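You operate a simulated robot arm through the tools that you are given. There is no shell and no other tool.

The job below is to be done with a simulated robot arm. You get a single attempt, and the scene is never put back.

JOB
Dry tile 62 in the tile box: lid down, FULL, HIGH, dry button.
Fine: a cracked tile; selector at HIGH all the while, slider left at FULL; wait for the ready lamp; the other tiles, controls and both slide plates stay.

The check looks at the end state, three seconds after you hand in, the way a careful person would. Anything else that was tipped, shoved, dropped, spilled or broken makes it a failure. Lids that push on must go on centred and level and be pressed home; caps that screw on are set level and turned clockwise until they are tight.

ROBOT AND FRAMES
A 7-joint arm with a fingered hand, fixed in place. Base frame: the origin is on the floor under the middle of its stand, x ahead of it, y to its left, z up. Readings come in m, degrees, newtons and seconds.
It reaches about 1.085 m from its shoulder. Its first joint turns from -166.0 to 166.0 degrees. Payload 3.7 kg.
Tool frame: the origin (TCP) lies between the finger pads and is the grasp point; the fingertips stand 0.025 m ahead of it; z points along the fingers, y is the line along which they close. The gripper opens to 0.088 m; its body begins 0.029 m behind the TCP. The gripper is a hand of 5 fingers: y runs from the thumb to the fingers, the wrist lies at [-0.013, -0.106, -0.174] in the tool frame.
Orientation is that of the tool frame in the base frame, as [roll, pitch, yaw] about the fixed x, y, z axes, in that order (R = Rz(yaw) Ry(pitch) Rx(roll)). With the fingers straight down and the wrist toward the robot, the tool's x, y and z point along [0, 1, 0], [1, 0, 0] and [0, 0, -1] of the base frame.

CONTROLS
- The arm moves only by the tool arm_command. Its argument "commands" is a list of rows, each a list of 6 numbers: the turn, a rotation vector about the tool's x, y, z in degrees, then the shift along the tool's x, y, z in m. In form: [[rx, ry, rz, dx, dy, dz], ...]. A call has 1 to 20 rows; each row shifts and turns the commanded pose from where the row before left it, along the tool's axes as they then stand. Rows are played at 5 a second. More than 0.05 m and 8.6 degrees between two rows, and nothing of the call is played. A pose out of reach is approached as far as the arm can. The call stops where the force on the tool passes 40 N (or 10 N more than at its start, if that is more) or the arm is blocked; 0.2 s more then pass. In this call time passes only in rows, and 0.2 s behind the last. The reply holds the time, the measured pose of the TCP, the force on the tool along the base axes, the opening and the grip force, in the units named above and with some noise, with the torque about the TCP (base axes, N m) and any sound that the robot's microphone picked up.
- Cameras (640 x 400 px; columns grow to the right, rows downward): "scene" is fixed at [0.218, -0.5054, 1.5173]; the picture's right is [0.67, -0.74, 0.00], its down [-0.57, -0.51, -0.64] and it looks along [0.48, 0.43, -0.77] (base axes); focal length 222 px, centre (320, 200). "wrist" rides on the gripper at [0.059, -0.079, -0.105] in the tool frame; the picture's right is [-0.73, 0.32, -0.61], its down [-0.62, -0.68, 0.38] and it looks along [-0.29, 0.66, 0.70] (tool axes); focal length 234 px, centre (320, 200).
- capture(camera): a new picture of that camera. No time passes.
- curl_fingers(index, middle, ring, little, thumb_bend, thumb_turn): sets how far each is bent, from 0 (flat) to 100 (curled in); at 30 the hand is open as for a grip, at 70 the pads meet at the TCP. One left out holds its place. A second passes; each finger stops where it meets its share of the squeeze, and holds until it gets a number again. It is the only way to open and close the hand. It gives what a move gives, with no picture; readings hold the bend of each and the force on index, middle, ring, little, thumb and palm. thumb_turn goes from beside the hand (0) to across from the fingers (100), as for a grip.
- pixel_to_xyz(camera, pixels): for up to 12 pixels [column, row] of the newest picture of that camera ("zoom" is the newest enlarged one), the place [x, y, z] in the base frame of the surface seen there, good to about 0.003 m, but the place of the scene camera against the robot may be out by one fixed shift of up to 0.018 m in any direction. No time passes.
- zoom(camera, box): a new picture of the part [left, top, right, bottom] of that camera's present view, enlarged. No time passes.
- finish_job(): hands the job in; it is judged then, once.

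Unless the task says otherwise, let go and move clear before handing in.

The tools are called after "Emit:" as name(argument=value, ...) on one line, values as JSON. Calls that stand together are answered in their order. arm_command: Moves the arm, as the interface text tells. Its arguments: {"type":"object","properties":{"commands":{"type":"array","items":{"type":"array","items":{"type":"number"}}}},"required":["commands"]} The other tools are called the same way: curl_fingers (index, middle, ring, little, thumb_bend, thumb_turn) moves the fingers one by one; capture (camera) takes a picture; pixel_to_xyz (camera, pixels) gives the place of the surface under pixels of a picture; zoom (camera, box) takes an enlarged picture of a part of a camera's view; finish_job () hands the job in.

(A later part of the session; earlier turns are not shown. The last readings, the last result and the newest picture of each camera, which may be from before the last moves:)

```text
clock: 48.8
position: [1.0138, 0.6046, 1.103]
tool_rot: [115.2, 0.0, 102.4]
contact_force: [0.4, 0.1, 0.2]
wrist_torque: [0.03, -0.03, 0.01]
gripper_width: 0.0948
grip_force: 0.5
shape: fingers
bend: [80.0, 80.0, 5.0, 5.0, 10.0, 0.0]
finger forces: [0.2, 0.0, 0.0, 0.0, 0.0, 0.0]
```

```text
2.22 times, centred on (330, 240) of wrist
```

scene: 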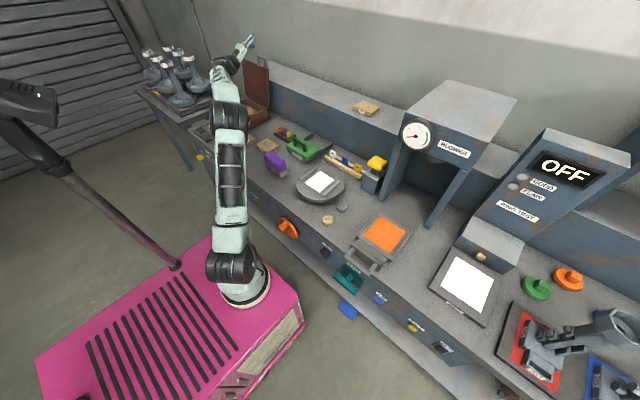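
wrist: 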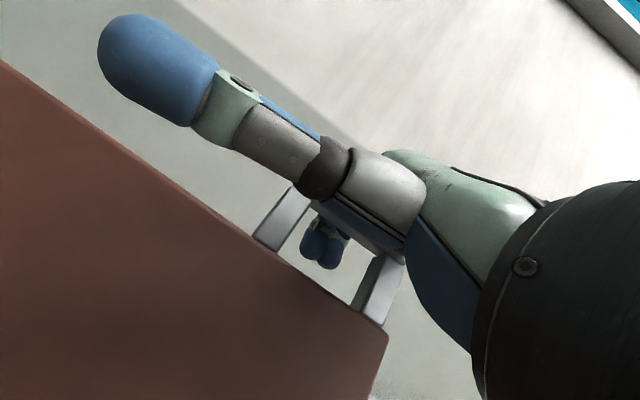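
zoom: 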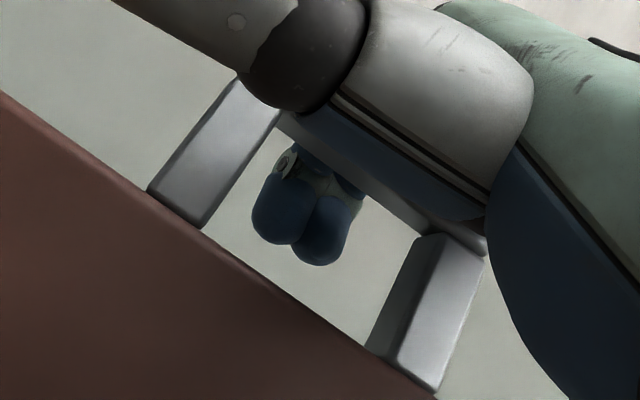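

The two fingertips show through the loop (zoom (285,205),(325,230)), behind the bar and between the posts. I'll curl them to 98 to close the hook around the bar.

Emit:
curl_fingers(index=98, middle=98)

Emit:
capture(camera="wrist")

Emit:
zoom(camera="wrist", box=[240, 150, 420, 330])

```text
clock: 49.8
position: [1.0137, 0.6058, 1.102]
tool_rot: [115.4, 0.1, 102.5]
contact_force: [-1.5, 0.1, -10.9]
wrist_torque: [0.03, -0.25, 0.0]
gripper_width: 0.08
grip_force: 5.6
shape: fingers
bend: [97.0, 97.0, 5.0, 5.0, 10.0, 0.0]
finger forces: [7.6, 3.8, 0.0, 0.1, 0.0, 0.0]
```

```text
taken
```

wrist: 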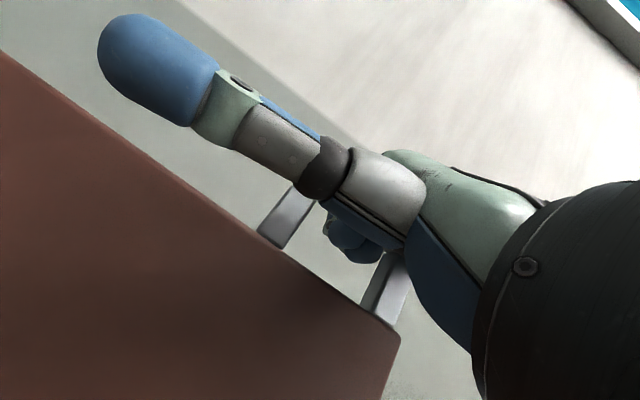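

```text
2.22 times, centred on (330, 240) of wrist
```

zoom: 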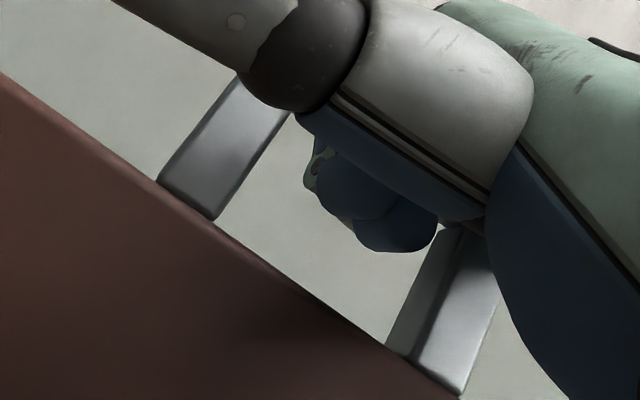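

The fingers have wrapped around the bar (7.6 N and 3.8 N, tool pulled down 11 N). I'll loosen slightly to 92 so the bar can turn within the hook, then start pulling along the arc.

Emit:
curl_fingers(index=93, middle=93)

```text
clock: 50.8
position: [1.0143, 0.6035, 1.1028]
tool_rot: [115.3, 0.0, 102.5]
contact_force: [0.2, -0.5, -1.4]
wrist_torque: [-0.01, 0.01, 0.02]
gripper_width: 0.0819
grip_force: 0.6
shape: fingers
bend: [93.0, 93.0, 5.0, 5.0, 10.0, 0.0]
finger forces: [0.5, 0.2, 0.0, 0.0, 0.0, 0.1]
```

The bar is now loosely captive (0.5 N). I'll pull the first ~10° of the lid's arc toward the robot in small steps and check.

Emit:
arm_command(commands=[[0, 0, 0, 0.003, -0.0044, -0.0129], [0, 0, 0, 0.003, -0.0044, -0.0129], [0, 0, 0, 0.003, -0.0044, -0.0129]])

Emit:
zoom(camera="scene", box=[215, 35, 295, 95])

Emit:
capture(camera="wrist")

```text
clock: 51.6
position: [0.9722, 0.6049, 1.1068]
tool_rot: [115.3, 0.0, 102.4]
contact_force: [0.6, 0.2, -1.8]
wrist_torque: [-0.03, 0.0, 0.03]
gripper_width: 0.0821
grip_force: 0.4
shape: fingers
bend: [93.0, 93.0, 5.0, 5.0, 10.0, 0.0]
finger forces: [0.5, 0.1, 0.1, 0.1, 0.0, 0.1]
```

```text
6.67 times, centred on (255, 65) of scene
```

zoom: 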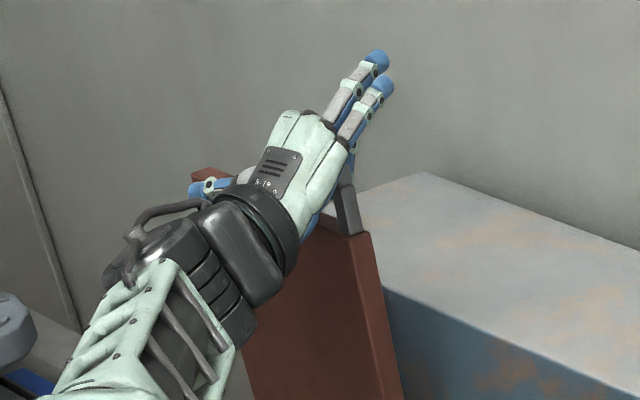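

```text
taken
```

wrist: 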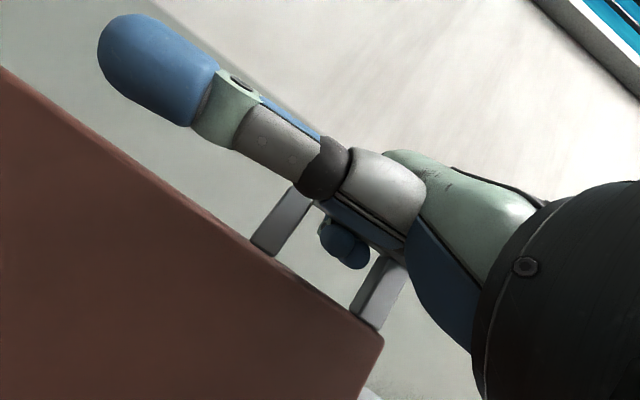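

The lid follows the hook with very small forces. I'll continue the arc from about 10° to 30°.

Emit:
arm_command(commands=[[0, 0, 0, 0.0045, -0.0091, -0.0183], [0, 0, 0, 0.0045, -0.0108, -0.0175], [0, 0, 0, 0.0044, -0.0122, -0.0164], [0, 0, 0, 0.0044, -0.0137, -0.0153]])

Emit:
capture(camera="scene")

Emit:
zoom(camera="scene", box=[215, 35, 295, 95])

Emit:
capture(camera="wrist")

```text
clock: 52.6
position: [0.8901, 0.6045, 1.094]
tool_rot: [115.4, 0.0, 102.5]
contact_force: [-1.9, -0.1, 0.8]
wrist_torque: [-0.01, 0.03, -0.05]
gripper_width: 0.0817
grip_force: 0.7
shape: fingers
bend: [93.0, 93.0, 5.0, 5.0, 10.0, 0.0]
finger forces: [0.0, 0.0, 0.0, 0.1, 1.1, 0.0]
```

```text
taken
```

scene: 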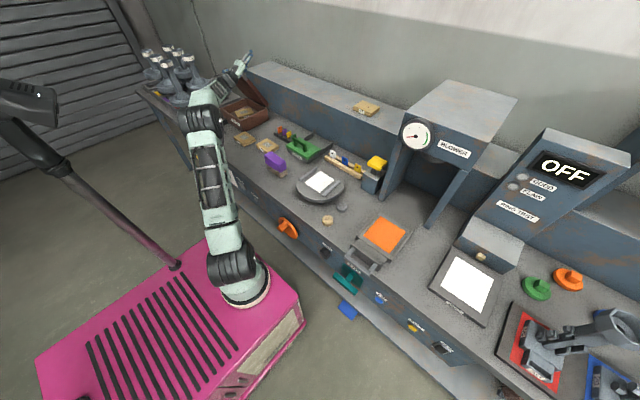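

```text
6.67 times, centred on (255, 65) of scene
```

zoom: 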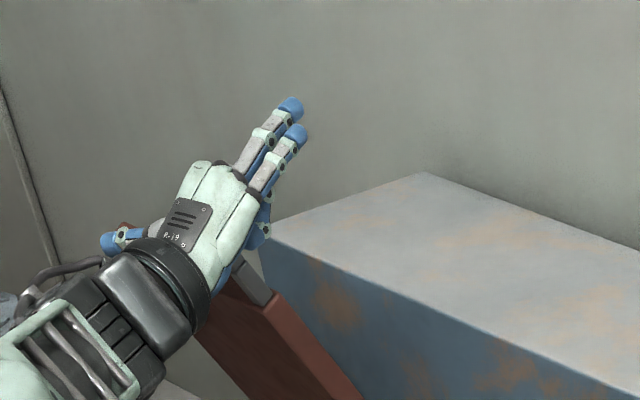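

```text
taken
```

wrist: 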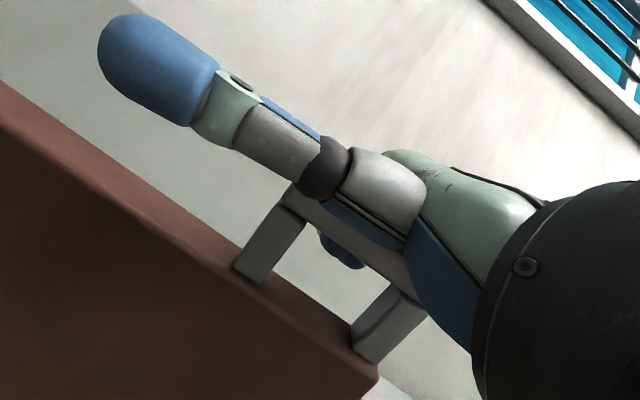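

The lid is past vertical and now leans lightly on the thumb base (1.1 N). Let me measure where the bar and lid are relative to the hand before I bring the thumb under it as support.

Emit:
pixel_to_xyz(camera="wrist", pixels=[[310, 203], [350, 235], [385, 265], [270, 240], [390, 320], [250, 280], [300, 310], [340, 245], [350, 260], [200, 230], [370, 365], [100, 200]])

Emit:
zoom(camera="wrist", box=[220, 160, 440, 340])

```text
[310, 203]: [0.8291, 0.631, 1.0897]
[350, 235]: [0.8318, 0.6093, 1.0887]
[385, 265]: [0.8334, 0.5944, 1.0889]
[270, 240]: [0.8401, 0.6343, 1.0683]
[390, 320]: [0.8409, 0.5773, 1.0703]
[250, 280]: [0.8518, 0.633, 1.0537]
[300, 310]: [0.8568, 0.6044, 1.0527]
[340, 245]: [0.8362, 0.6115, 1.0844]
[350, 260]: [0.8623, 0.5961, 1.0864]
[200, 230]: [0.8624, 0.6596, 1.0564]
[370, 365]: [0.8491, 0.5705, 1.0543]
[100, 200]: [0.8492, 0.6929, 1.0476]
```

```text
2.22 times, centred on (330, 250) of wrist
```

zoom: 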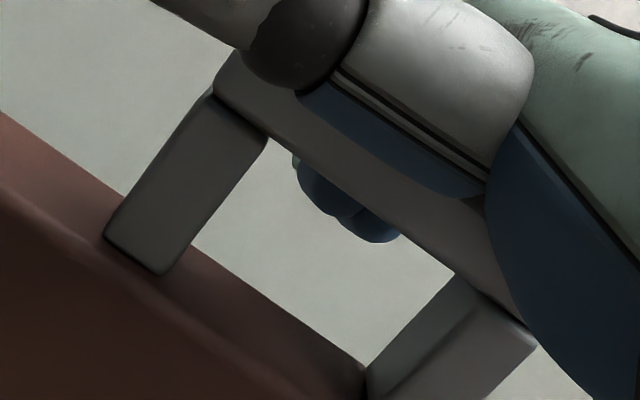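

The bar (≈0.836, 0.61, 1.093) now rests against the thumb base with the fingertips in front of it, lid at about 40° of its travel and light (~2 N). I'll curl the two fingers fully to clamp the bar between fingertips and palm so it cannot slip off while lowering.

Emit:
curl_fingers(index=100, middle=100)

Emit:
capture(camera="wrist")

Emit:
zoom(camera="wrist", box=[220, 160, 440, 340])

```text
clock: 53.6
position: [0.8889, 0.6071, 1.0942]
tool_rot: [115.2, 0.0, 102.5]
contact_force: [-1.2, -0.5, 0.8]
wrist_torque: [-0.02, 0.02, 0.01]
gripper_width: 0.0801
grip_force: 0.4
shape: fingers
bend: [100.0, 100.0, 5.0, 5.0, 10.0, 0.0]
finger forces: [0.0, 0.0, 0.0, 0.0, 1.2, 0.0]
```

```text
taken
```

wrist: 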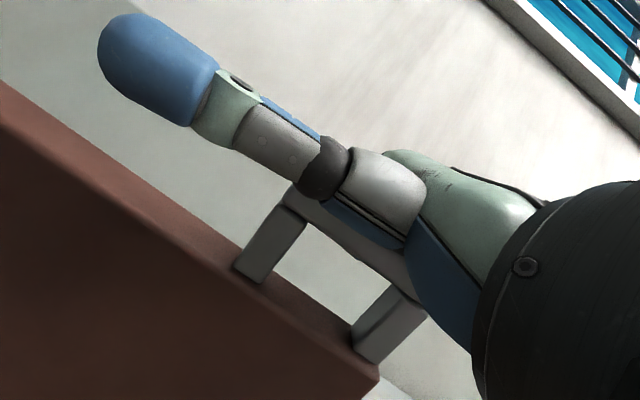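

```text
2.22 times, centred on (330, 250) of wrist
```

zoom: 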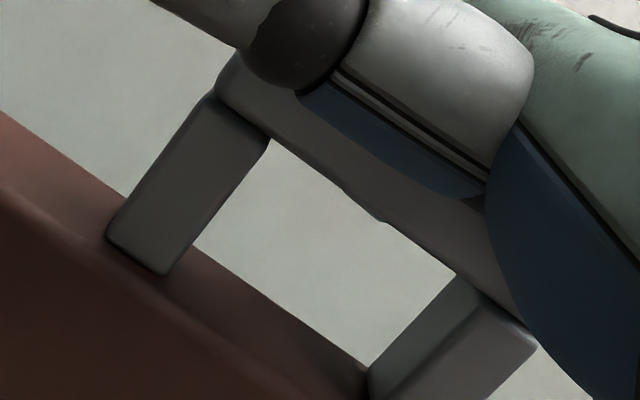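

The clamp doesn't reach, but the lid leans only ~1.5 N on the thumb base. I'll slide the hand 8 cm toward −y along the bar so the sideways thumb becomes a support rod under the bar, with the palm clear of the handle.

Emit:
arm_command(commands=[[0, 0, 0, -0.013, -0.0012, -0.0026], [0, 0, 0, -0.013, -0.0012, -0.0026], [0, 0, 0, -0.013, -0.0012, -0.0026]])

Emit:
capture(camera="wrist")

Emit:
zoom(camera="scene", box=[215, 35, 295, 115])

```text
clock: 54.4
position: [0.8875, 0.5657, 1.0931]
tool_rot: [115.3, 0.0, 102.6]
contact_force: [-2.3, 1.8, 0.9]
wrist_torque: [-0.01, 0.1, -0.02]
gripper_width: 0.0798
grip_force: 1.1
shape: fingers
bend: [100.0, 100.0, 5.0, 5.0, 10.0, 0.0]
finger forces: [0.0, 0.0, 0.1, 0.0, 2.1, 0.1]
```

```text
taken
```

wrist: 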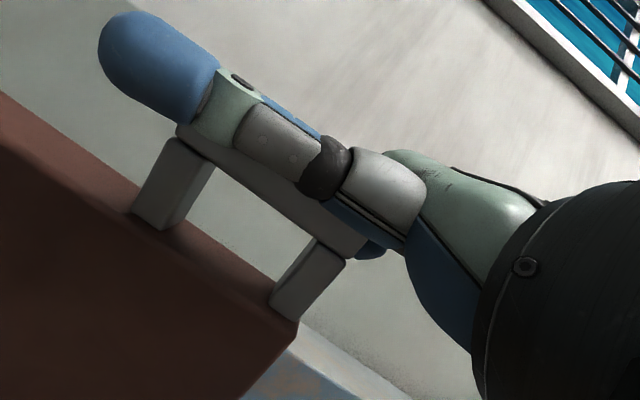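

```text
5.00 times, centred on (255, 75) of scene
```

zoom: 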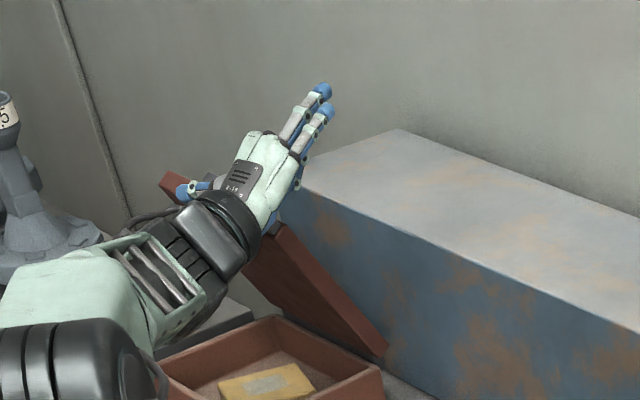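

The thumb now lies along the bar (wrist view, bar from (190,130) to (355,255)). I'll slide another 3 cm so the palm clears the bar's right end.

Emit:
arm_command(commands=[[0, 0, 0, -0.015, -0.0014, -0.003], [0, 0, 0, -0.015, -0.0014, -0.003]])

Emit:
capture(camera="wrist")

Emit:
zoom(camera="wrist", box=[80, 0, 420, 300])

```text
clock: 55.0
position: [0.8889, 0.5342, 1.0936]
tool_rot: [115.3, 0.0, 102.6]
contact_force: [0.3, -0.9, 1.1]
wrist_torque: [0.06, 0.03, 0.1]
gripper_width: 0.0804
grip_force: 1.0
shape: fingers
bend: [100.0, 100.0, 5.0, 5.0, 10.0, 0.0]
finger forces: [0.1, 0.1, 0.0, 0.1, 1.4, 0.0]
```

```text
taken
```

wrist: 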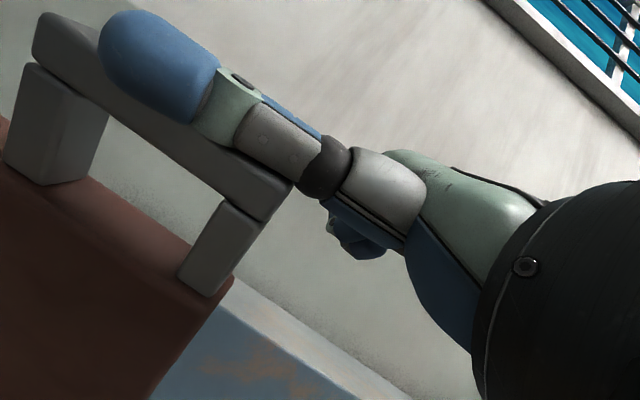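

```text
1.33 times, centred on (250, 150) of wrist
```

zoom: 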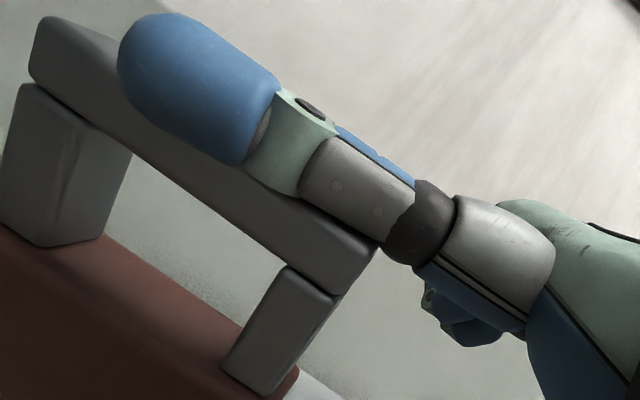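

The bar lies along the thumb and the palm is free of it. I'll measure the bar and thumb surfaces to set the thumb properly under the bar.

Emit:
pixel_to_xyz(camera="wrist", pixels=[[80, 60], [150, 125], [240, 180], [270, 205], [60, 40], [150, 60], [220, 110], [280, 150], [60, 130], [210, 250], [200, 290], [345, 240]])

```text
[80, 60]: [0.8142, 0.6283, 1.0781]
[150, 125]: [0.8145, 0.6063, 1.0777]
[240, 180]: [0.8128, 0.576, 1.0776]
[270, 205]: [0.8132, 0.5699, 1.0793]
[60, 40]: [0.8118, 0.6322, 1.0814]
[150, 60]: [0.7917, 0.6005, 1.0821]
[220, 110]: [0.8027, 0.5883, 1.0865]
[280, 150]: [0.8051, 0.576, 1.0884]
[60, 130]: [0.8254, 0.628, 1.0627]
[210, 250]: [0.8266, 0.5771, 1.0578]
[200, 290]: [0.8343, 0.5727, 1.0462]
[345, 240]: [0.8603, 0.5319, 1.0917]
```

The thumb currently sits at the very end of the bar rather than in front of it. I'll roll it around the bar's end onto its inner (front-lower) face in small steps, so it supports the lid properly.

Emit:
arm_command(commands=[[0, 0, 0, 0.0013, -0.0059, -0.0036], [0, 0, 0, 0.0007, -0.0066, -0.0006], [0, 0, 0, -0.0004, -0.0068, 0.0051], [0, 0, 0, -0.0006, -0.0027, 0.0042]])

Emit:
capture(camera="wrist")

Emit:
zoom(camera="scene", box=[205, 45, 295, 135])

```text
clock: 56.0
position: [0.8839, 0.5323, 1.0763]
tool_rot: [115.0, -0.2, 102.4]
contact_force: [-16.3, -12.2, 22.2]
wrist_torque: [0.79, 1.6, 1.46]
gripper_width: 0.0831
grip_force: 13.2
shape: fingers
bend: [100.0, 100.0, 5.0, 5.0, 10.0, 0.0]
finger forces: [0.0, 0.0, 0.0, 0.0, 25.8, 0.1]
```

```text
taken
```

wrist: 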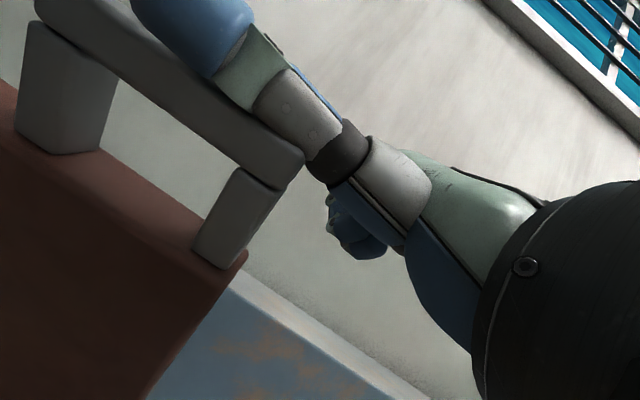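

```text
4.44 times, centred on (250, 90) of scene
```

zoom: 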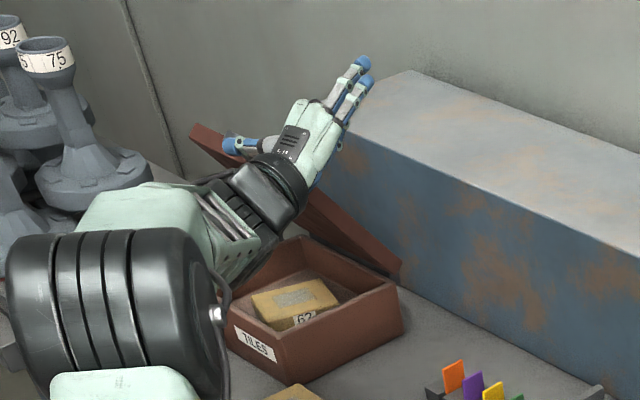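

The thumb jammed on the bar's end (26 N), pushing toward the hinge. I'll back it off upward and toward the robot to relieve the force.

Emit:
arm_command(commands=[[0, 0, 0, 0.0014, 0.0045, -0.0055], [0, 0, 0, 0.0014, 0.0, -0.007]])

Emit:
capture(camera="wrist")

Emit:
pixel_to_xyz(camera="wrist", pixels=[[80, 60], [150, 115], [240, 165], [270, 185], [60, 40], [150, 50], [220, 100], [280, 130], [60, 110], [220, 230], [200, 270], [190, 130]])

```text
clock: 56.6
position: [0.8736, 0.5343, 1.0805]
tool_rot: [115.4, 0.1, 102.5]
contact_force: [-5.2, -9.4, 6.2]
wrist_torque: [0.16, 0.47, 0.89]
gripper_width: 0.081
grip_force: 5.8
shape: fingers
bend: [100.0, 100.0, 5.0, 5.0, 10.0, 0.0]
finger forces: [0.0, 0.0, 0.0, 0.0, 11.8, 0.0]
```

```text
taken
```

wrist: 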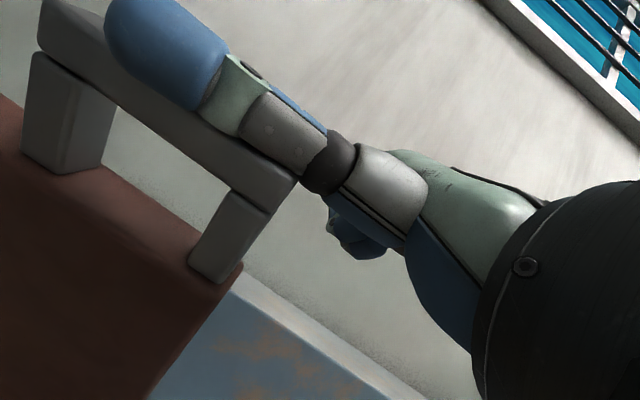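

```text
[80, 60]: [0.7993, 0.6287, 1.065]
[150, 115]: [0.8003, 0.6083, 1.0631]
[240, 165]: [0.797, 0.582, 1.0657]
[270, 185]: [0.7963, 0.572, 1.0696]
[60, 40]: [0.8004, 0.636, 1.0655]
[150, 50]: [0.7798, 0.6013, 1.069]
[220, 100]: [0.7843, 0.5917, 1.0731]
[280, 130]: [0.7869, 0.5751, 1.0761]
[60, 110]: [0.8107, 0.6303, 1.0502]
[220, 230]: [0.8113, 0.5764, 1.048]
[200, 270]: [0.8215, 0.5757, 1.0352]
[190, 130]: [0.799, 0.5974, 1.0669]
```

The lid has followed the thumb (now about 48° of travel) and the thumb is at the bar's inner corner. I'll continue moving it around to the inner face, checking force.

Emit:
arm_command(commands=[[0, 0, 0, 0.0014, -0.007, -0.0037]])

Emit:
capture(camera="wrist")

Emit:
pixel_to_xyz(camera="wrist", pixels=[[80, 60], [150, 115], [240, 165], [200, 150], [60, 40], [150, 50], [220, 100], [280, 130], [60, 110], [220, 230], [200, 270], [190, 130]])

```text
clock: 57.0
position: [0.8678, 0.534, 1.075]
tool_rot: [115.3, 0.1, 102.4]
contact_force: [-4.5, -9.8, 4.3]
wrist_torque: [0.12, 0.3, 0.8]
gripper_width: 0.0808
grip_force: 4.7
shape: fingers
bend: [100.0, 100.0, 5.0, 5.0, 10.0, 0.0]
finger forces: [0.0, 0.2, 0.0, 0.0, 9.6, 0.0]
```

```text
taken
```

wrist: 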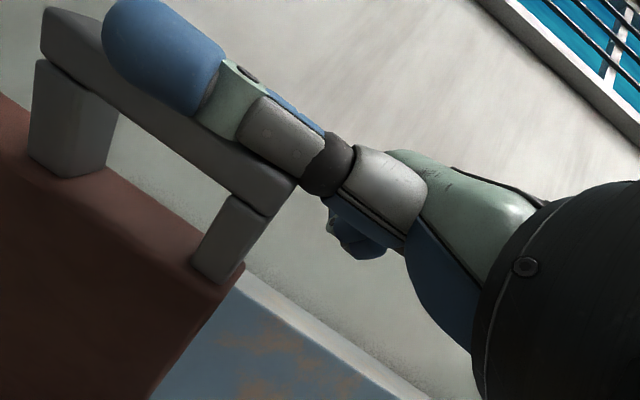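

```text
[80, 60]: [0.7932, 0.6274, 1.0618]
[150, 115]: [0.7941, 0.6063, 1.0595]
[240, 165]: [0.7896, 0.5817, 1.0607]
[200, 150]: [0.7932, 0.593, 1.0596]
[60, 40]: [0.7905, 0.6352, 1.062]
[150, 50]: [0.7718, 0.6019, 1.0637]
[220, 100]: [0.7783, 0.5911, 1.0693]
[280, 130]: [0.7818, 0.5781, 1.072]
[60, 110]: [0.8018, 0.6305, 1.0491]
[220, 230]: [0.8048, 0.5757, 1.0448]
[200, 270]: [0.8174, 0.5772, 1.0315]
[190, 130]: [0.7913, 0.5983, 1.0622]
```

The thumb slants, so its base is above the bar's right end while its tip is in front of it. Sliding another 3 cm toward −y will put the lower tip segment under the bar; I'll do that.

Emit:
arm_command(commands=[[0, 0, 0, -0.0098, -0.0009, -0.002], [0, 0, 0, -0.0098, -0.0009, -0.002], [0, 0, 0, -0.0098, -0.0009, -0.002]])

Emit:
capture(camera="wrist")

Emit:
zoom(camera="scene", box=[205, 45, 295, 135])

```text
clock: 57.8
position: [0.8684, 0.5033, 1.0745]
tool_rot: [115.2, 0.1, 102.5]
contact_force: [-0.4, 0.0, -1.1]
wrist_torque: [0.03, 0.02, -0.01]
gripper_width: 0.0802
grip_force: 0.1
shape: fingers
bend: [100.0, 100.0, 5.0, 5.0, 10.0, 0.0]
finger forces: [0.0, 0.1, 0.1, 0.1, 0.0, 0.0]
```

```text
taken
```

wrist: 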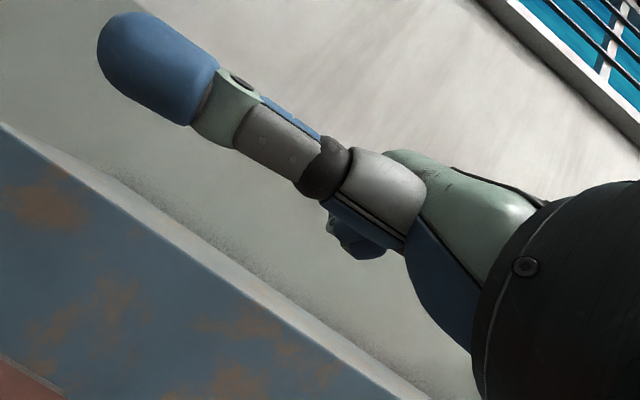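

```text
4.44 times, centred on (250, 90) of scene
```

zoom: 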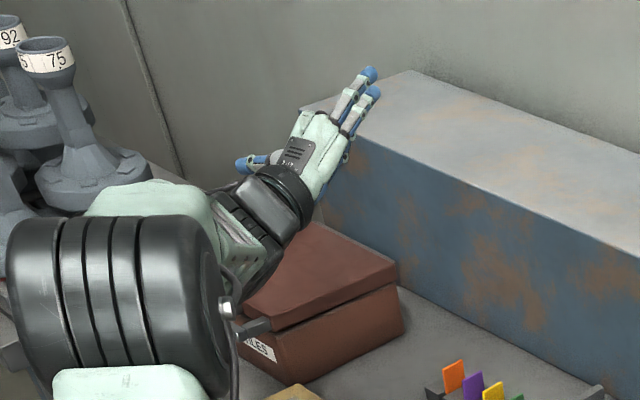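

The lid slipped off the thumb and dropped closed onto the box (scene view). I'll retract the hand and inspect that the lid is fully down and nothing else moved.

Emit:
arm_command(commands=[[0, 0, 0, 0, 0, -0.03], [0, 0, 0, 0, 0, -0.03], [0, 0, 0, 0, 0.01, -0.035], [0, 0, 0, -0.01, 0.01, -0.035], [0, 0, 0, -0.01, 0.01, -0.035], [0, 0, 0, -0.01, 0.01, -0.035]])

Emit:
capture(camera="wrist")

Emit:
capture(camera="scene")

Emit:
zoom(camera="scene", box=[190, 70, 310, 170])

```text
clock: 59.2
position: [0.7131, 0.4411, 1.1978]
tool_rot: [115.3, 0.1, 102.4]
contact_force: [0.2, 0.7, 0.7]
wrist_torque: [0.03, -0.02, 0.03]
gripper_width: 0.0801
grip_force: 0.0
shape: fingers
bend: [100.0, 100.0, 5.0, 5.0, 10.0, 0.0]
finger forces: [0.1, 0.0, 0.1, 0.1, 0.0, 0.1]
```

```text
taken
```

wrist: 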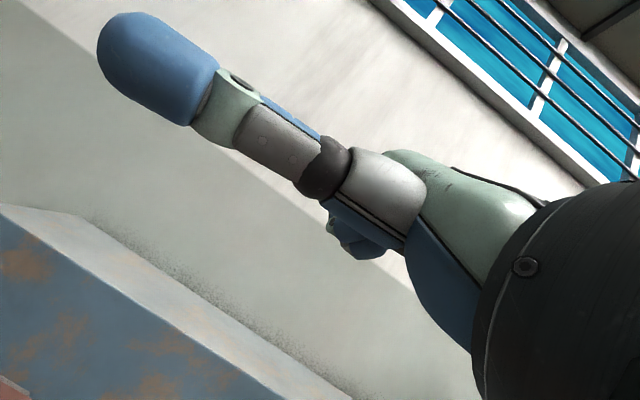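

```text
taken
```

scene: 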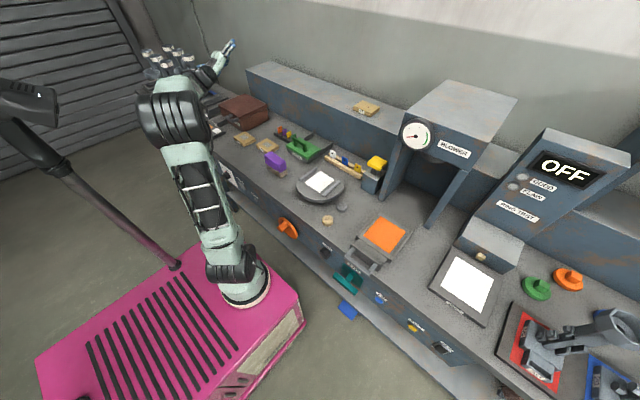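

```text
4.00 times, centred on (250, 120) of scene
```

zoom: 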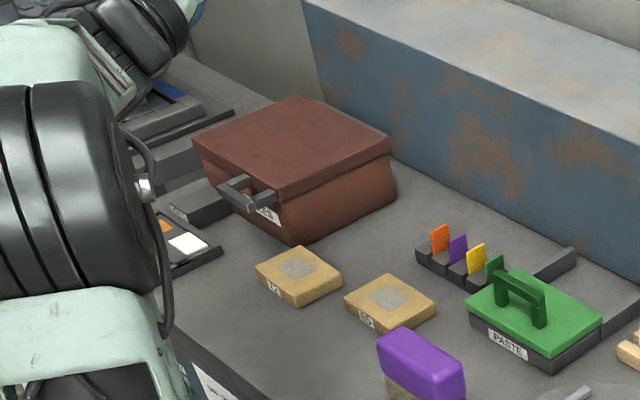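

The lid is down on the box; tiles 72 and 65 look undisturbed. I'll check its level by measuring its top corners.

Emit:
pixel_to_xyz(camera="zoom", pixels=[[292, 102], [200, 140], [383, 145], [282, 190], [290, 145], [235, 185], [300, 285], [390, 305], [275, 200], [260, 195], [225, 190], [270, 290]])

```text
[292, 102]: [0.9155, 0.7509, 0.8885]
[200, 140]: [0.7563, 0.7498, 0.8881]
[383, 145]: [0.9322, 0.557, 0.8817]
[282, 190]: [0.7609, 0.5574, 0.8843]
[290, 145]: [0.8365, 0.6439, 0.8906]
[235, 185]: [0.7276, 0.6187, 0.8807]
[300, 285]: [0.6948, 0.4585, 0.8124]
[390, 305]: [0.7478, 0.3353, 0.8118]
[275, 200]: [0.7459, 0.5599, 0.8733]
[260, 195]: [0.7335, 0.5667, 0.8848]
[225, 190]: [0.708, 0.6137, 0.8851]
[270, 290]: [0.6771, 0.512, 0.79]
```

The lid top reads an even z≈0.897 at all corners, so it is closed and level. Next is the slider; before moving the arm low and left I'll check where the pink pole standing on the robot's base is, so that I keep clear of it.

Emit:
pixel_to_xyz(camera="scene", pixels=[[178, 265], [150, 248], [120, 225], [90, 205], [65, 188], [45, 160], [30, 110], [20, 90], [40, 95], [30, 140], [55, 175], [10, 85]])

Emit:
zoom(camera="scene", box=[180, 120, 280, 220])

```text
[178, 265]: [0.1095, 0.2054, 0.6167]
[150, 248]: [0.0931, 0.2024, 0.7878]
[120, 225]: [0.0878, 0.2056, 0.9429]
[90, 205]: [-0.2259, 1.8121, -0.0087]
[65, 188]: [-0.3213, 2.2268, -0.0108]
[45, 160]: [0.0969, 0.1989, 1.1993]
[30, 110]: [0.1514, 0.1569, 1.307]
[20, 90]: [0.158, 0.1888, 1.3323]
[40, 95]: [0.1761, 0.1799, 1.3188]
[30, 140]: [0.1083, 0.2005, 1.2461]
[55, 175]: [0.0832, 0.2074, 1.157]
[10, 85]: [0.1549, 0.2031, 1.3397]
```

```text
4.00 times, centred on (230, 170) of scene
```

zoom: 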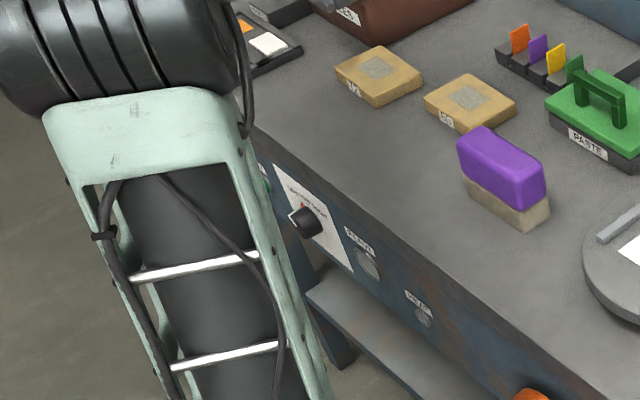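

The mast stands at about (0.09, 0.205), so the arm must stay forward of it. I'll fold the hand into a pointing shape and move to a staging point in front of the bench at about (0.45, 0.60, 1.05).

Emit:
curl_fingers(index=12, middle=60, ring=60, little=60, thumb_bend=30, thumb_turn=98)

Emit:
curl_fingers(middle=100, ring=100, little=100)

Emit:
arm_command(commands=[[0, 0, 0, 0.0265, -0.0286, -0.0173], [0, 0, 0, 0.0265, -0.0286, -0.0173], [0, 0, 0, 0.0265, -0.0286, -0.0173], [0, 0, 0, 0.0265, -0.0286, -0.0173], [0, 0, 0, 0.0265, -0.0286, -0.0173], [0, 0, 0, 0.0265, -0.0286, -0.0173], [0, 0, 0, 0.0265, -0.0286, -0.0173], [0, 0, 0, 0.0265, -0.0286, -0.0173]])

Emit:
capture(camera="scene")

Emit:
capture(camera="wrist")

```text
clock: 60.2
position: [0.7147, 0.4405, 1.199]
tool_rot: [115.4, 0.0, 102.5]
contact_force: [0.1, -0.1, 0.6]
wrist_torque: [0.02, 0.05, 0.03]
gripper_width: 0.1063
grip_force: 0.2
shape: fingers
bend: [12.0, 60.0, 60.0, 60.0, 30.0, 95.0]
finger forces: [0.0, 0.1, 0.0, 0.0, 0.0, 0.0]
```

```text
clock: 61.2
position: [0.7148, 0.4403, 1.1983]
tool_rot: [115.3, 0.0, 102.6]
contact_force: [-0.4, -0.3, -0.4]
wrist_torque: [-0.01, 0.0, 0.03]
gripper_width: 0.1066
grip_force: 0.0
shape: fingers
bend: [12.0, 100.0, 100.0, 100.0, 30.0, 95.0]
finger forces: [0.0, 0.0, 0.1, 0.1, 0.1, 0.0]
```

```text
clock: 63.0
position: [0.4521, 0.5992, 1.0505]
tool_rot: [115.4, 0.0, 102.6]
contact_force: [-0.7, 0.6, -0.2]
wrist_torque: [-0.01, -0.03, 0.02]
gripper_width: 0.1064
grip_force: 0.1
shape: fingers
bend: [12.0, 100.0, 100.0, 100.0, 30.0, 96.0]
finger forces: [0.1, 0.0, 0.1, 0.1, 0.0, 0.0]
```

```text
taken
```

scene: 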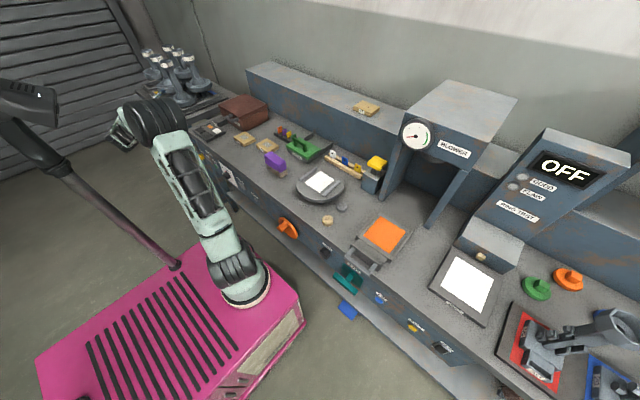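

```text
taken
```

wrist: 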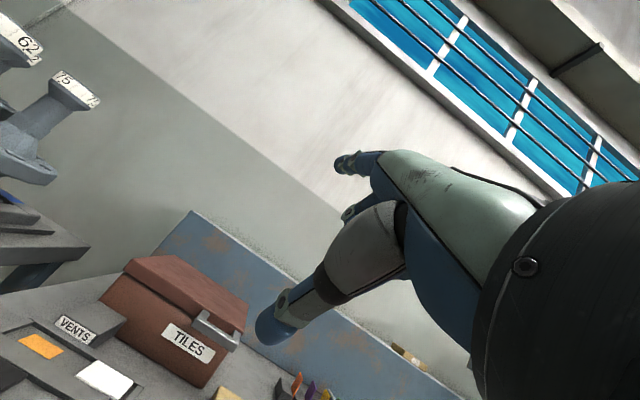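

The closed box is visible and looks right. I'll measure the index fingertip in the hand frame (wrist pixel about (345,162)).

Emit:
pixel_to_xyz(camera="wrist", pixels=[[340, 163], [350, 165], [365, 160], [337, 170], [355, 172], [348, 157], [350, 213], [270, 330], [285, 305], [380, 175]])

Emit:
zoom(camera="wrist", box=[300, 120, 440, 260])

```text
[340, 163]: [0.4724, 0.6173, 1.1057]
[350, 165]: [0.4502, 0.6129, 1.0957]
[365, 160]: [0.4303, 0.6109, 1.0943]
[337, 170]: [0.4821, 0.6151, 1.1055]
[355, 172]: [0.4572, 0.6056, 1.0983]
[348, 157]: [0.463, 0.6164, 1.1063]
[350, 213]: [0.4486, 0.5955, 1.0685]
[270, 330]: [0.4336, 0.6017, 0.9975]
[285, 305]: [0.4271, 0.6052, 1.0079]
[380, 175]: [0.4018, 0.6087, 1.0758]
```

```text
2.86 times, centred on (370, 190) of wrist
```

zoom: 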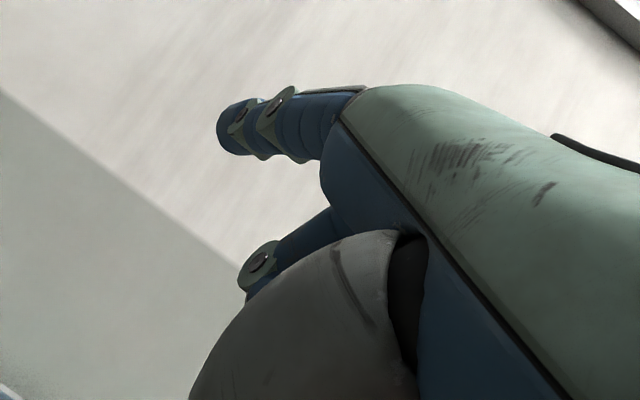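

The index tip sits about 64 mm out and 10 mm ahead of the TCP; tilting to 51° makes it point straight forward. I'll tilt and descend to (0.42, 0.783, 0.75), in front of the slider.

Emit:
arm_command(commands=[[6.8, 0, 0, 0, 0, 0], [6.8, 0, 0, 0, 0, 0], [0, 0, 0, 0.0233, -0.0284, 0.0244], [0, 0, 0, 0.0233, -0.0284, 0.0244], [0, 0, 0, 0.0233, -0.0284, 0.0244], [0, 0, 0, 0.0233, -0.0284, 0.0244], [0, 0, 0, 0.0233, -0.0284, 0.0244], [0, 0, 0, 0.0233, -0.0284, 0.0244], [0, 0, 0, 0.0233, -0.0284, 0.0244], [0, 0, 0, 0.0233, -0.0284, 0.0244]])

Emit:
capture(camera="scene")

Emit:
capture(camera="wrist")

```text
clock: 65.2
position: [0.4196, 0.7814, 0.7531]
tool_rot: [128.8, -0.1, 102.5]
contact_force: [-0.4, -0.2, -0.3]
wrist_torque: [-0.04, 0.0, 0.02]
gripper_width: 0.1063
grip_force: 0.1
shape: fingers
bend: [12.0, 100.0, 100.0, 100.0, 30.0, 96.0]
finger forces: [0.0, 0.0, 0.0, 0.1, 0.0, 0.0]
```

```text
taken
```

scene: 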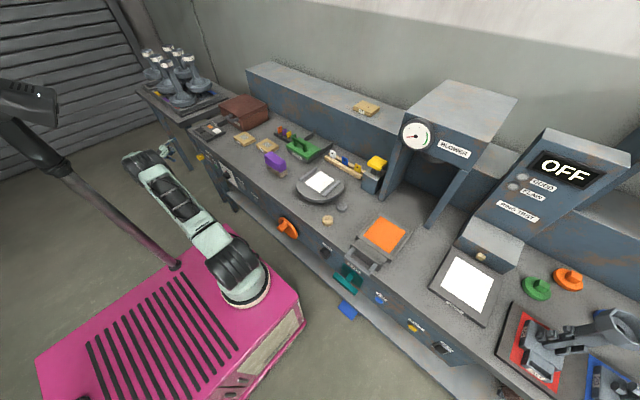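

```text
taken
```

wrist: 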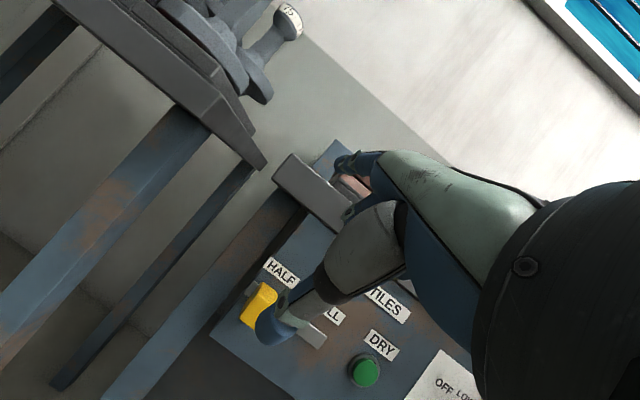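

The slider knob (258,305) and DRY button (365,372) are visible. I'll zoom and measure them closely from here.

Emit:
zoom(camera="wrist", box=[220, 240, 420, 400])

```text
2.50 times, centred on (320, 320) of wrist
```

zoom: 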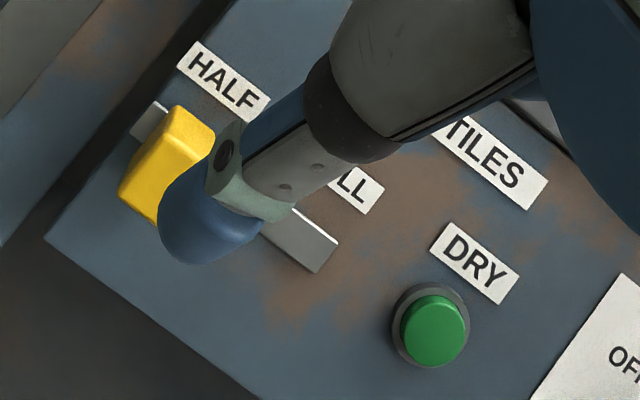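

Emit:
pixel_to_xyz(camera="zoom", pixels=[[165, 140], [180, 118], [125, 190], [210, 135], [150, 205], [160, 105], [145, 115], [330, 240], [318, 268], [432, 325], [400, 290], [50, 240]])

```text
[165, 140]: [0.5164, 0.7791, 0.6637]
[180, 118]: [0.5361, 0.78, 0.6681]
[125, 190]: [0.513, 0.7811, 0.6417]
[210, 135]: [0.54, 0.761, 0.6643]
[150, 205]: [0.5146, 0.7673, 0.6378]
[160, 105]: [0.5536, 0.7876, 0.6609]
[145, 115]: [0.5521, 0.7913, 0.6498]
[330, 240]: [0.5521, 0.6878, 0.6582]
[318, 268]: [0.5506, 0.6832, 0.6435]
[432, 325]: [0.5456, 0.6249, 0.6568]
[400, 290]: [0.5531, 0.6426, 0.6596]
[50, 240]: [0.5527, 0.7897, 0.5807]
```

Knob spans y 0.757–0.782, z 0.638–0.667, front x 0.514; the slot ends at y 0.683, so FULL should be near y≈0.705. I'll lower to the slot height, then move forward with the index just left (+y) of the knob.

Emit:
arm_command(commands=[[0, 0, 0, 0.0004, -0.0278, 0.0225], [0, 0, 0, 0.0004, -0.0278, 0.0225], [0, 0, 0, 0.0004, -0.0278, 0.0225], [0, 0, 0, 0.0004, -0.0278, 0.0225], [0, 0, 0, -0.0052, 0.0146, 0.0182], [0, 0, 0, -0.0052, 0.0146, 0.0182]])

Emit:
capture(camera="wrist")

Emit:
zoom(camera="scene", box=[150, 130, 230, 200])

```text
clock: 66.6
position: [0.4662, 0.7833, 0.6092]
tool_rot: [128.9, 0.0, 102.5]
contact_force: [-0.1, -0.6, -0.1]
wrist_torque: [0.0, -0.04, -0.02]
gripper_width: 0.1065
grip_force: 0.0
shape: fingers
bend: [12.0, 100.0, 100.0, 100.0, 30.0, 96.0]
finger forces: [0.1, 0.1, 0.1, 0.0, 0.1, 0.0]
```

```text
taken
```

wrist: 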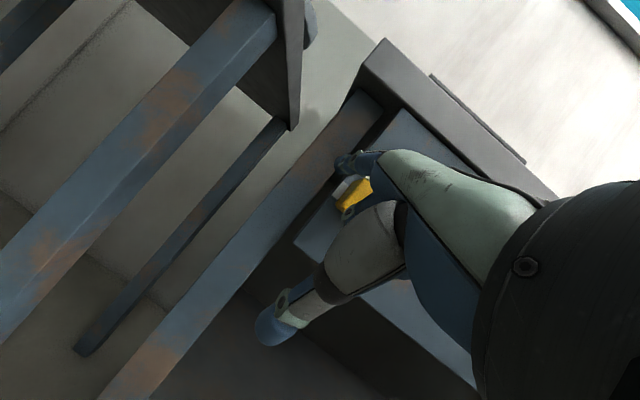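

```text
5.71 times, centred on (190, 165) of scene
```

zoom: 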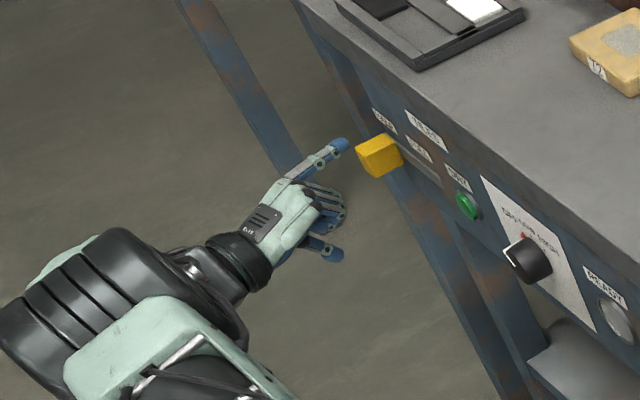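

The index points just left of the knob in the scene view ((345,145) versus knob (378,155)). I'll check relative positions of fingertip and knob.

Emit:
pixel_to_xyz(camera="wrist", pixels=[[340, 163], [345, 168], [350, 165], [360, 190], [350, 200], [345, 185], [365, 183]])

Emit:
zoom(camera="wrist", box=[300, 130, 420, 230])

```text
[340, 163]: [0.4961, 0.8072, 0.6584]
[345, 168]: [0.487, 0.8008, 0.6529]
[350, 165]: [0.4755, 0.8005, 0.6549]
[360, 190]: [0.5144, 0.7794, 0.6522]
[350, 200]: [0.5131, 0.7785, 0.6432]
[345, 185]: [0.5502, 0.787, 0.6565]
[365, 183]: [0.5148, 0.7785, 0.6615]
```

```text
4.00 times, centred on (360, 180) of wrist
```

zoom: 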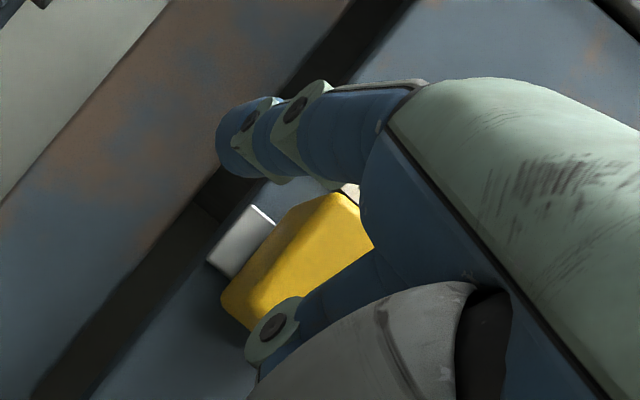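

The index tip (≈(0.505, 0.800, 0.656)) is 1–2 cm left of the knob at the right height. I'll go forward 3 cm, then push toward −y in 1 cm steps.

Emit:
arm_command(commands=[[0, 0, 0, -0.0032, 0.0092, 0.0114], [0, 0, 0, -0.0032, 0.0092, 0.0114], [0, 0, 0, -0.00976, -0.00136, -0.00169], [0, 0, 0, -0.00976, -0.00136, -0.00169], [0, 0, 0, -0.00976, -0.00136, -0.00169]])

Emit:
zoom(camera="scene", box=[170, 130, 240, 190])

Emit:
capture(camera="wrist")

```text
clock: 67.8
position: [0.4975, 0.7557, 0.6093]
tool_rot: [128.9, 0.0, 102.5]
contact_force: [-0.3, 1.0, 0.0]
wrist_torque: [-0.13, 0.02, 0.04]
gripper_width: 0.1062
grip_force: 1.2
shape: fingers
bend: [12.0, 100.0, 100.0, 100.0, 30.0, 96.0]
finger forces: [1.9, 0.0, 0.1, 0.1, 0.0, 0.1]
```

```text
6.67 times, centred on (205, 160) of scene
```

zoom: 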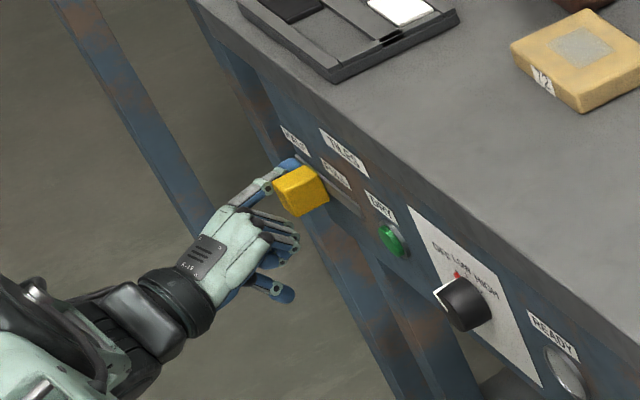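

```text
taken
```

wrist: 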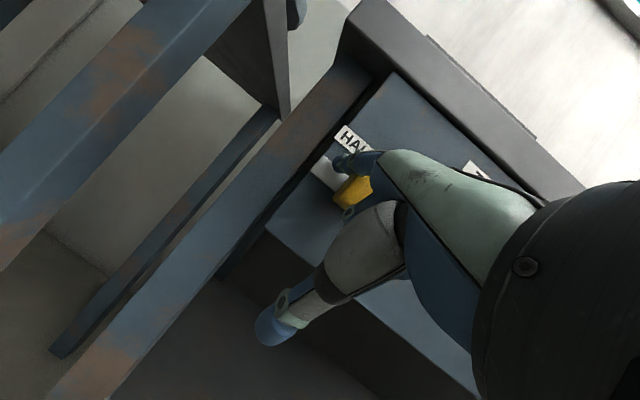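

The knob is sliding right with the index behind it (1.9 N). I'll continue pushing.

Emit:
arm_command(commands=[[0, 0, 0, -0.00976, -0.00136, -0.00169], [0, 0, 0, -0.00976, -0.00136, -0.00169], [0, 0, 0, -0.00976, -0.00136, -0.00169], [0, 0, 0, -0.00976, -0.00136, -0.00169], [0, 0, 0, -0.00488, -0.00068, -0.00085]])

Emit:
zoom(camera="scene", box=[170, 130, 240, 190])

```text
clock: 69.0
position: [0.4964, 0.7091, 0.6086]
tool_rot: [128.9, -0.1, 102.4]
contact_force: [0.3, 2.0, 0.5]
wrist_torque: [-0.11, 0.04, 0.0]
gripper_width: 0.1065
grip_force: 1.3
shape: fingers
bend: [12.0, 100.0, 100.0, 100.0, 30.0, 96.0]
finger forces: [1.6, 0.0, 0.0, 0.0, 0.0, 0.0]
```

```text
6.67 times, centred on (205, 160) of scene
```

zoom: 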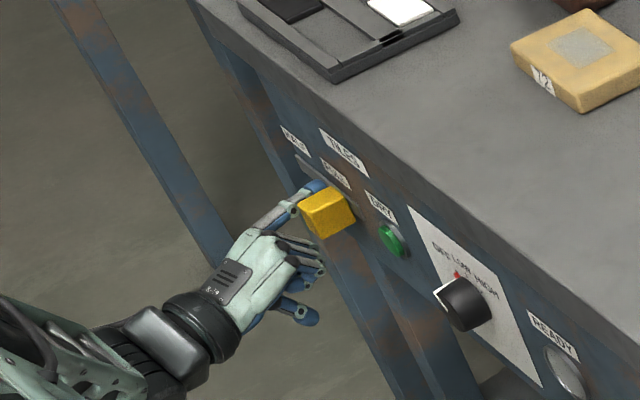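

The knob is near FULL. I'll continue in 3 mm steps until the end stop shows as a force rise.

Emit:
arm_command(commands=[[0, 0, 0, -0.003, -0.0004, -0.0005], [0, 0, 0, -0.003, -0.0004, -0.0005]])

Emit:
arm_command(commands=[[0, 0, 0, -0.003, -0.0004, -0.0005], [0, 0, 0, -0.003, -0.0004, -0.0005]])

```text
clock: 69.6
position: [0.4966, 0.7029, 0.6073]
tool_rot: [128.9, 0.0, 102.6]
contact_force: [-0.4, 3.6, 1.3]
wrist_torque: [-0.23, -0.01, 0.09]
gripper_width: 0.1066
grip_force: 2.1
shape: fingers
bend: [12.0, 100.0, 100.0, 100.0, 30.0, 96.0]
finger forces: [4.3, 0.1, 0.1, 0.0, 0.1, 0.1]
```

```text
clock: 70.2
position: [0.4961, 0.6963, 0.6072]
tool_rot: [128.9, 0.1, 102.4]
contact_force: [0.1, 15.0, 0.6]
wrist_torque: [-0.76, 0.07, 0.22]
gripper_width: 0.107
grip_force: 6.7
shape: fingers
bend: [11.0, 100.0, 100.0, 100.0, 30.0, 96.0]
finger forces: [13.7, 0.0, 0.0, 0.0, 0.1, 0.1]
```

Force rose to 15 N, so the slider has hit its FULL stop. I'll ease off toward +y and withdraw, then check the knob.

Emit:
arm_command(commands=[[0, 0, 0, 0.01, 0.0014, 0.0017], [0, 0, 0, 0.01, 0.0014, 0.0017], [0, 0, 0, 0.0054, -0.0153, -0.019], [0, 0, 0, 0.0054, -0.0153, -0.019], [0, 0, 0, 0.0054, -0.0153, -0.019], [0, 0, 0, 0.0054, -0.0153, -0.019]])

Emit:
capture(camera="wrist")

Emit:
zoom(camera="scene", box=[170, 130, 250, 190])

```text
clock: 71.6
position: [0.3977, 0.7168, 0.6088]
tool_rot: [129.0, 0.0, 102.4]
contact_force: [0.4, -1.1, 0.1]
wrist_torque: [0.0, 0.03, -0.01]
gripper_width: 0.1066
grip_force: 0.1
shape: fingers
bend: [12.0, 100.0, 100.0, 100.0, 30.0, 96.0]
finger forces: [0.0, 0.0, 0.0, 0.1, 0.0, 0.0]
```

```text
taken
```

wrist: 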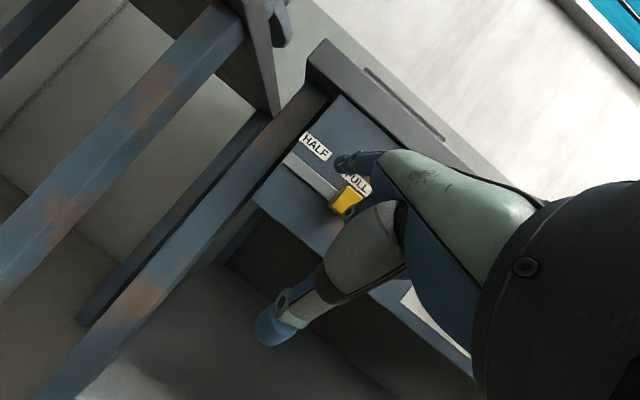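

```text
6.67 times, centred on (210, 160) of scene
```

zoom: 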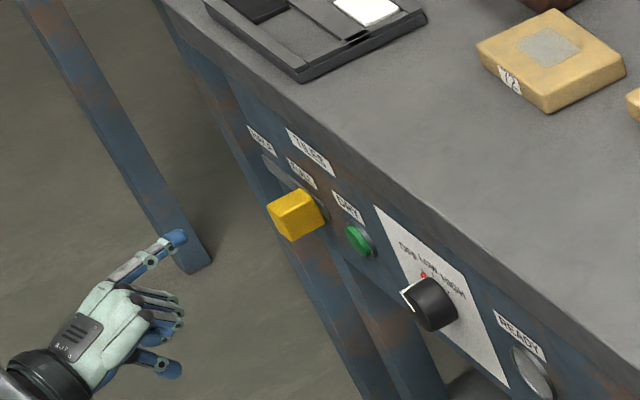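

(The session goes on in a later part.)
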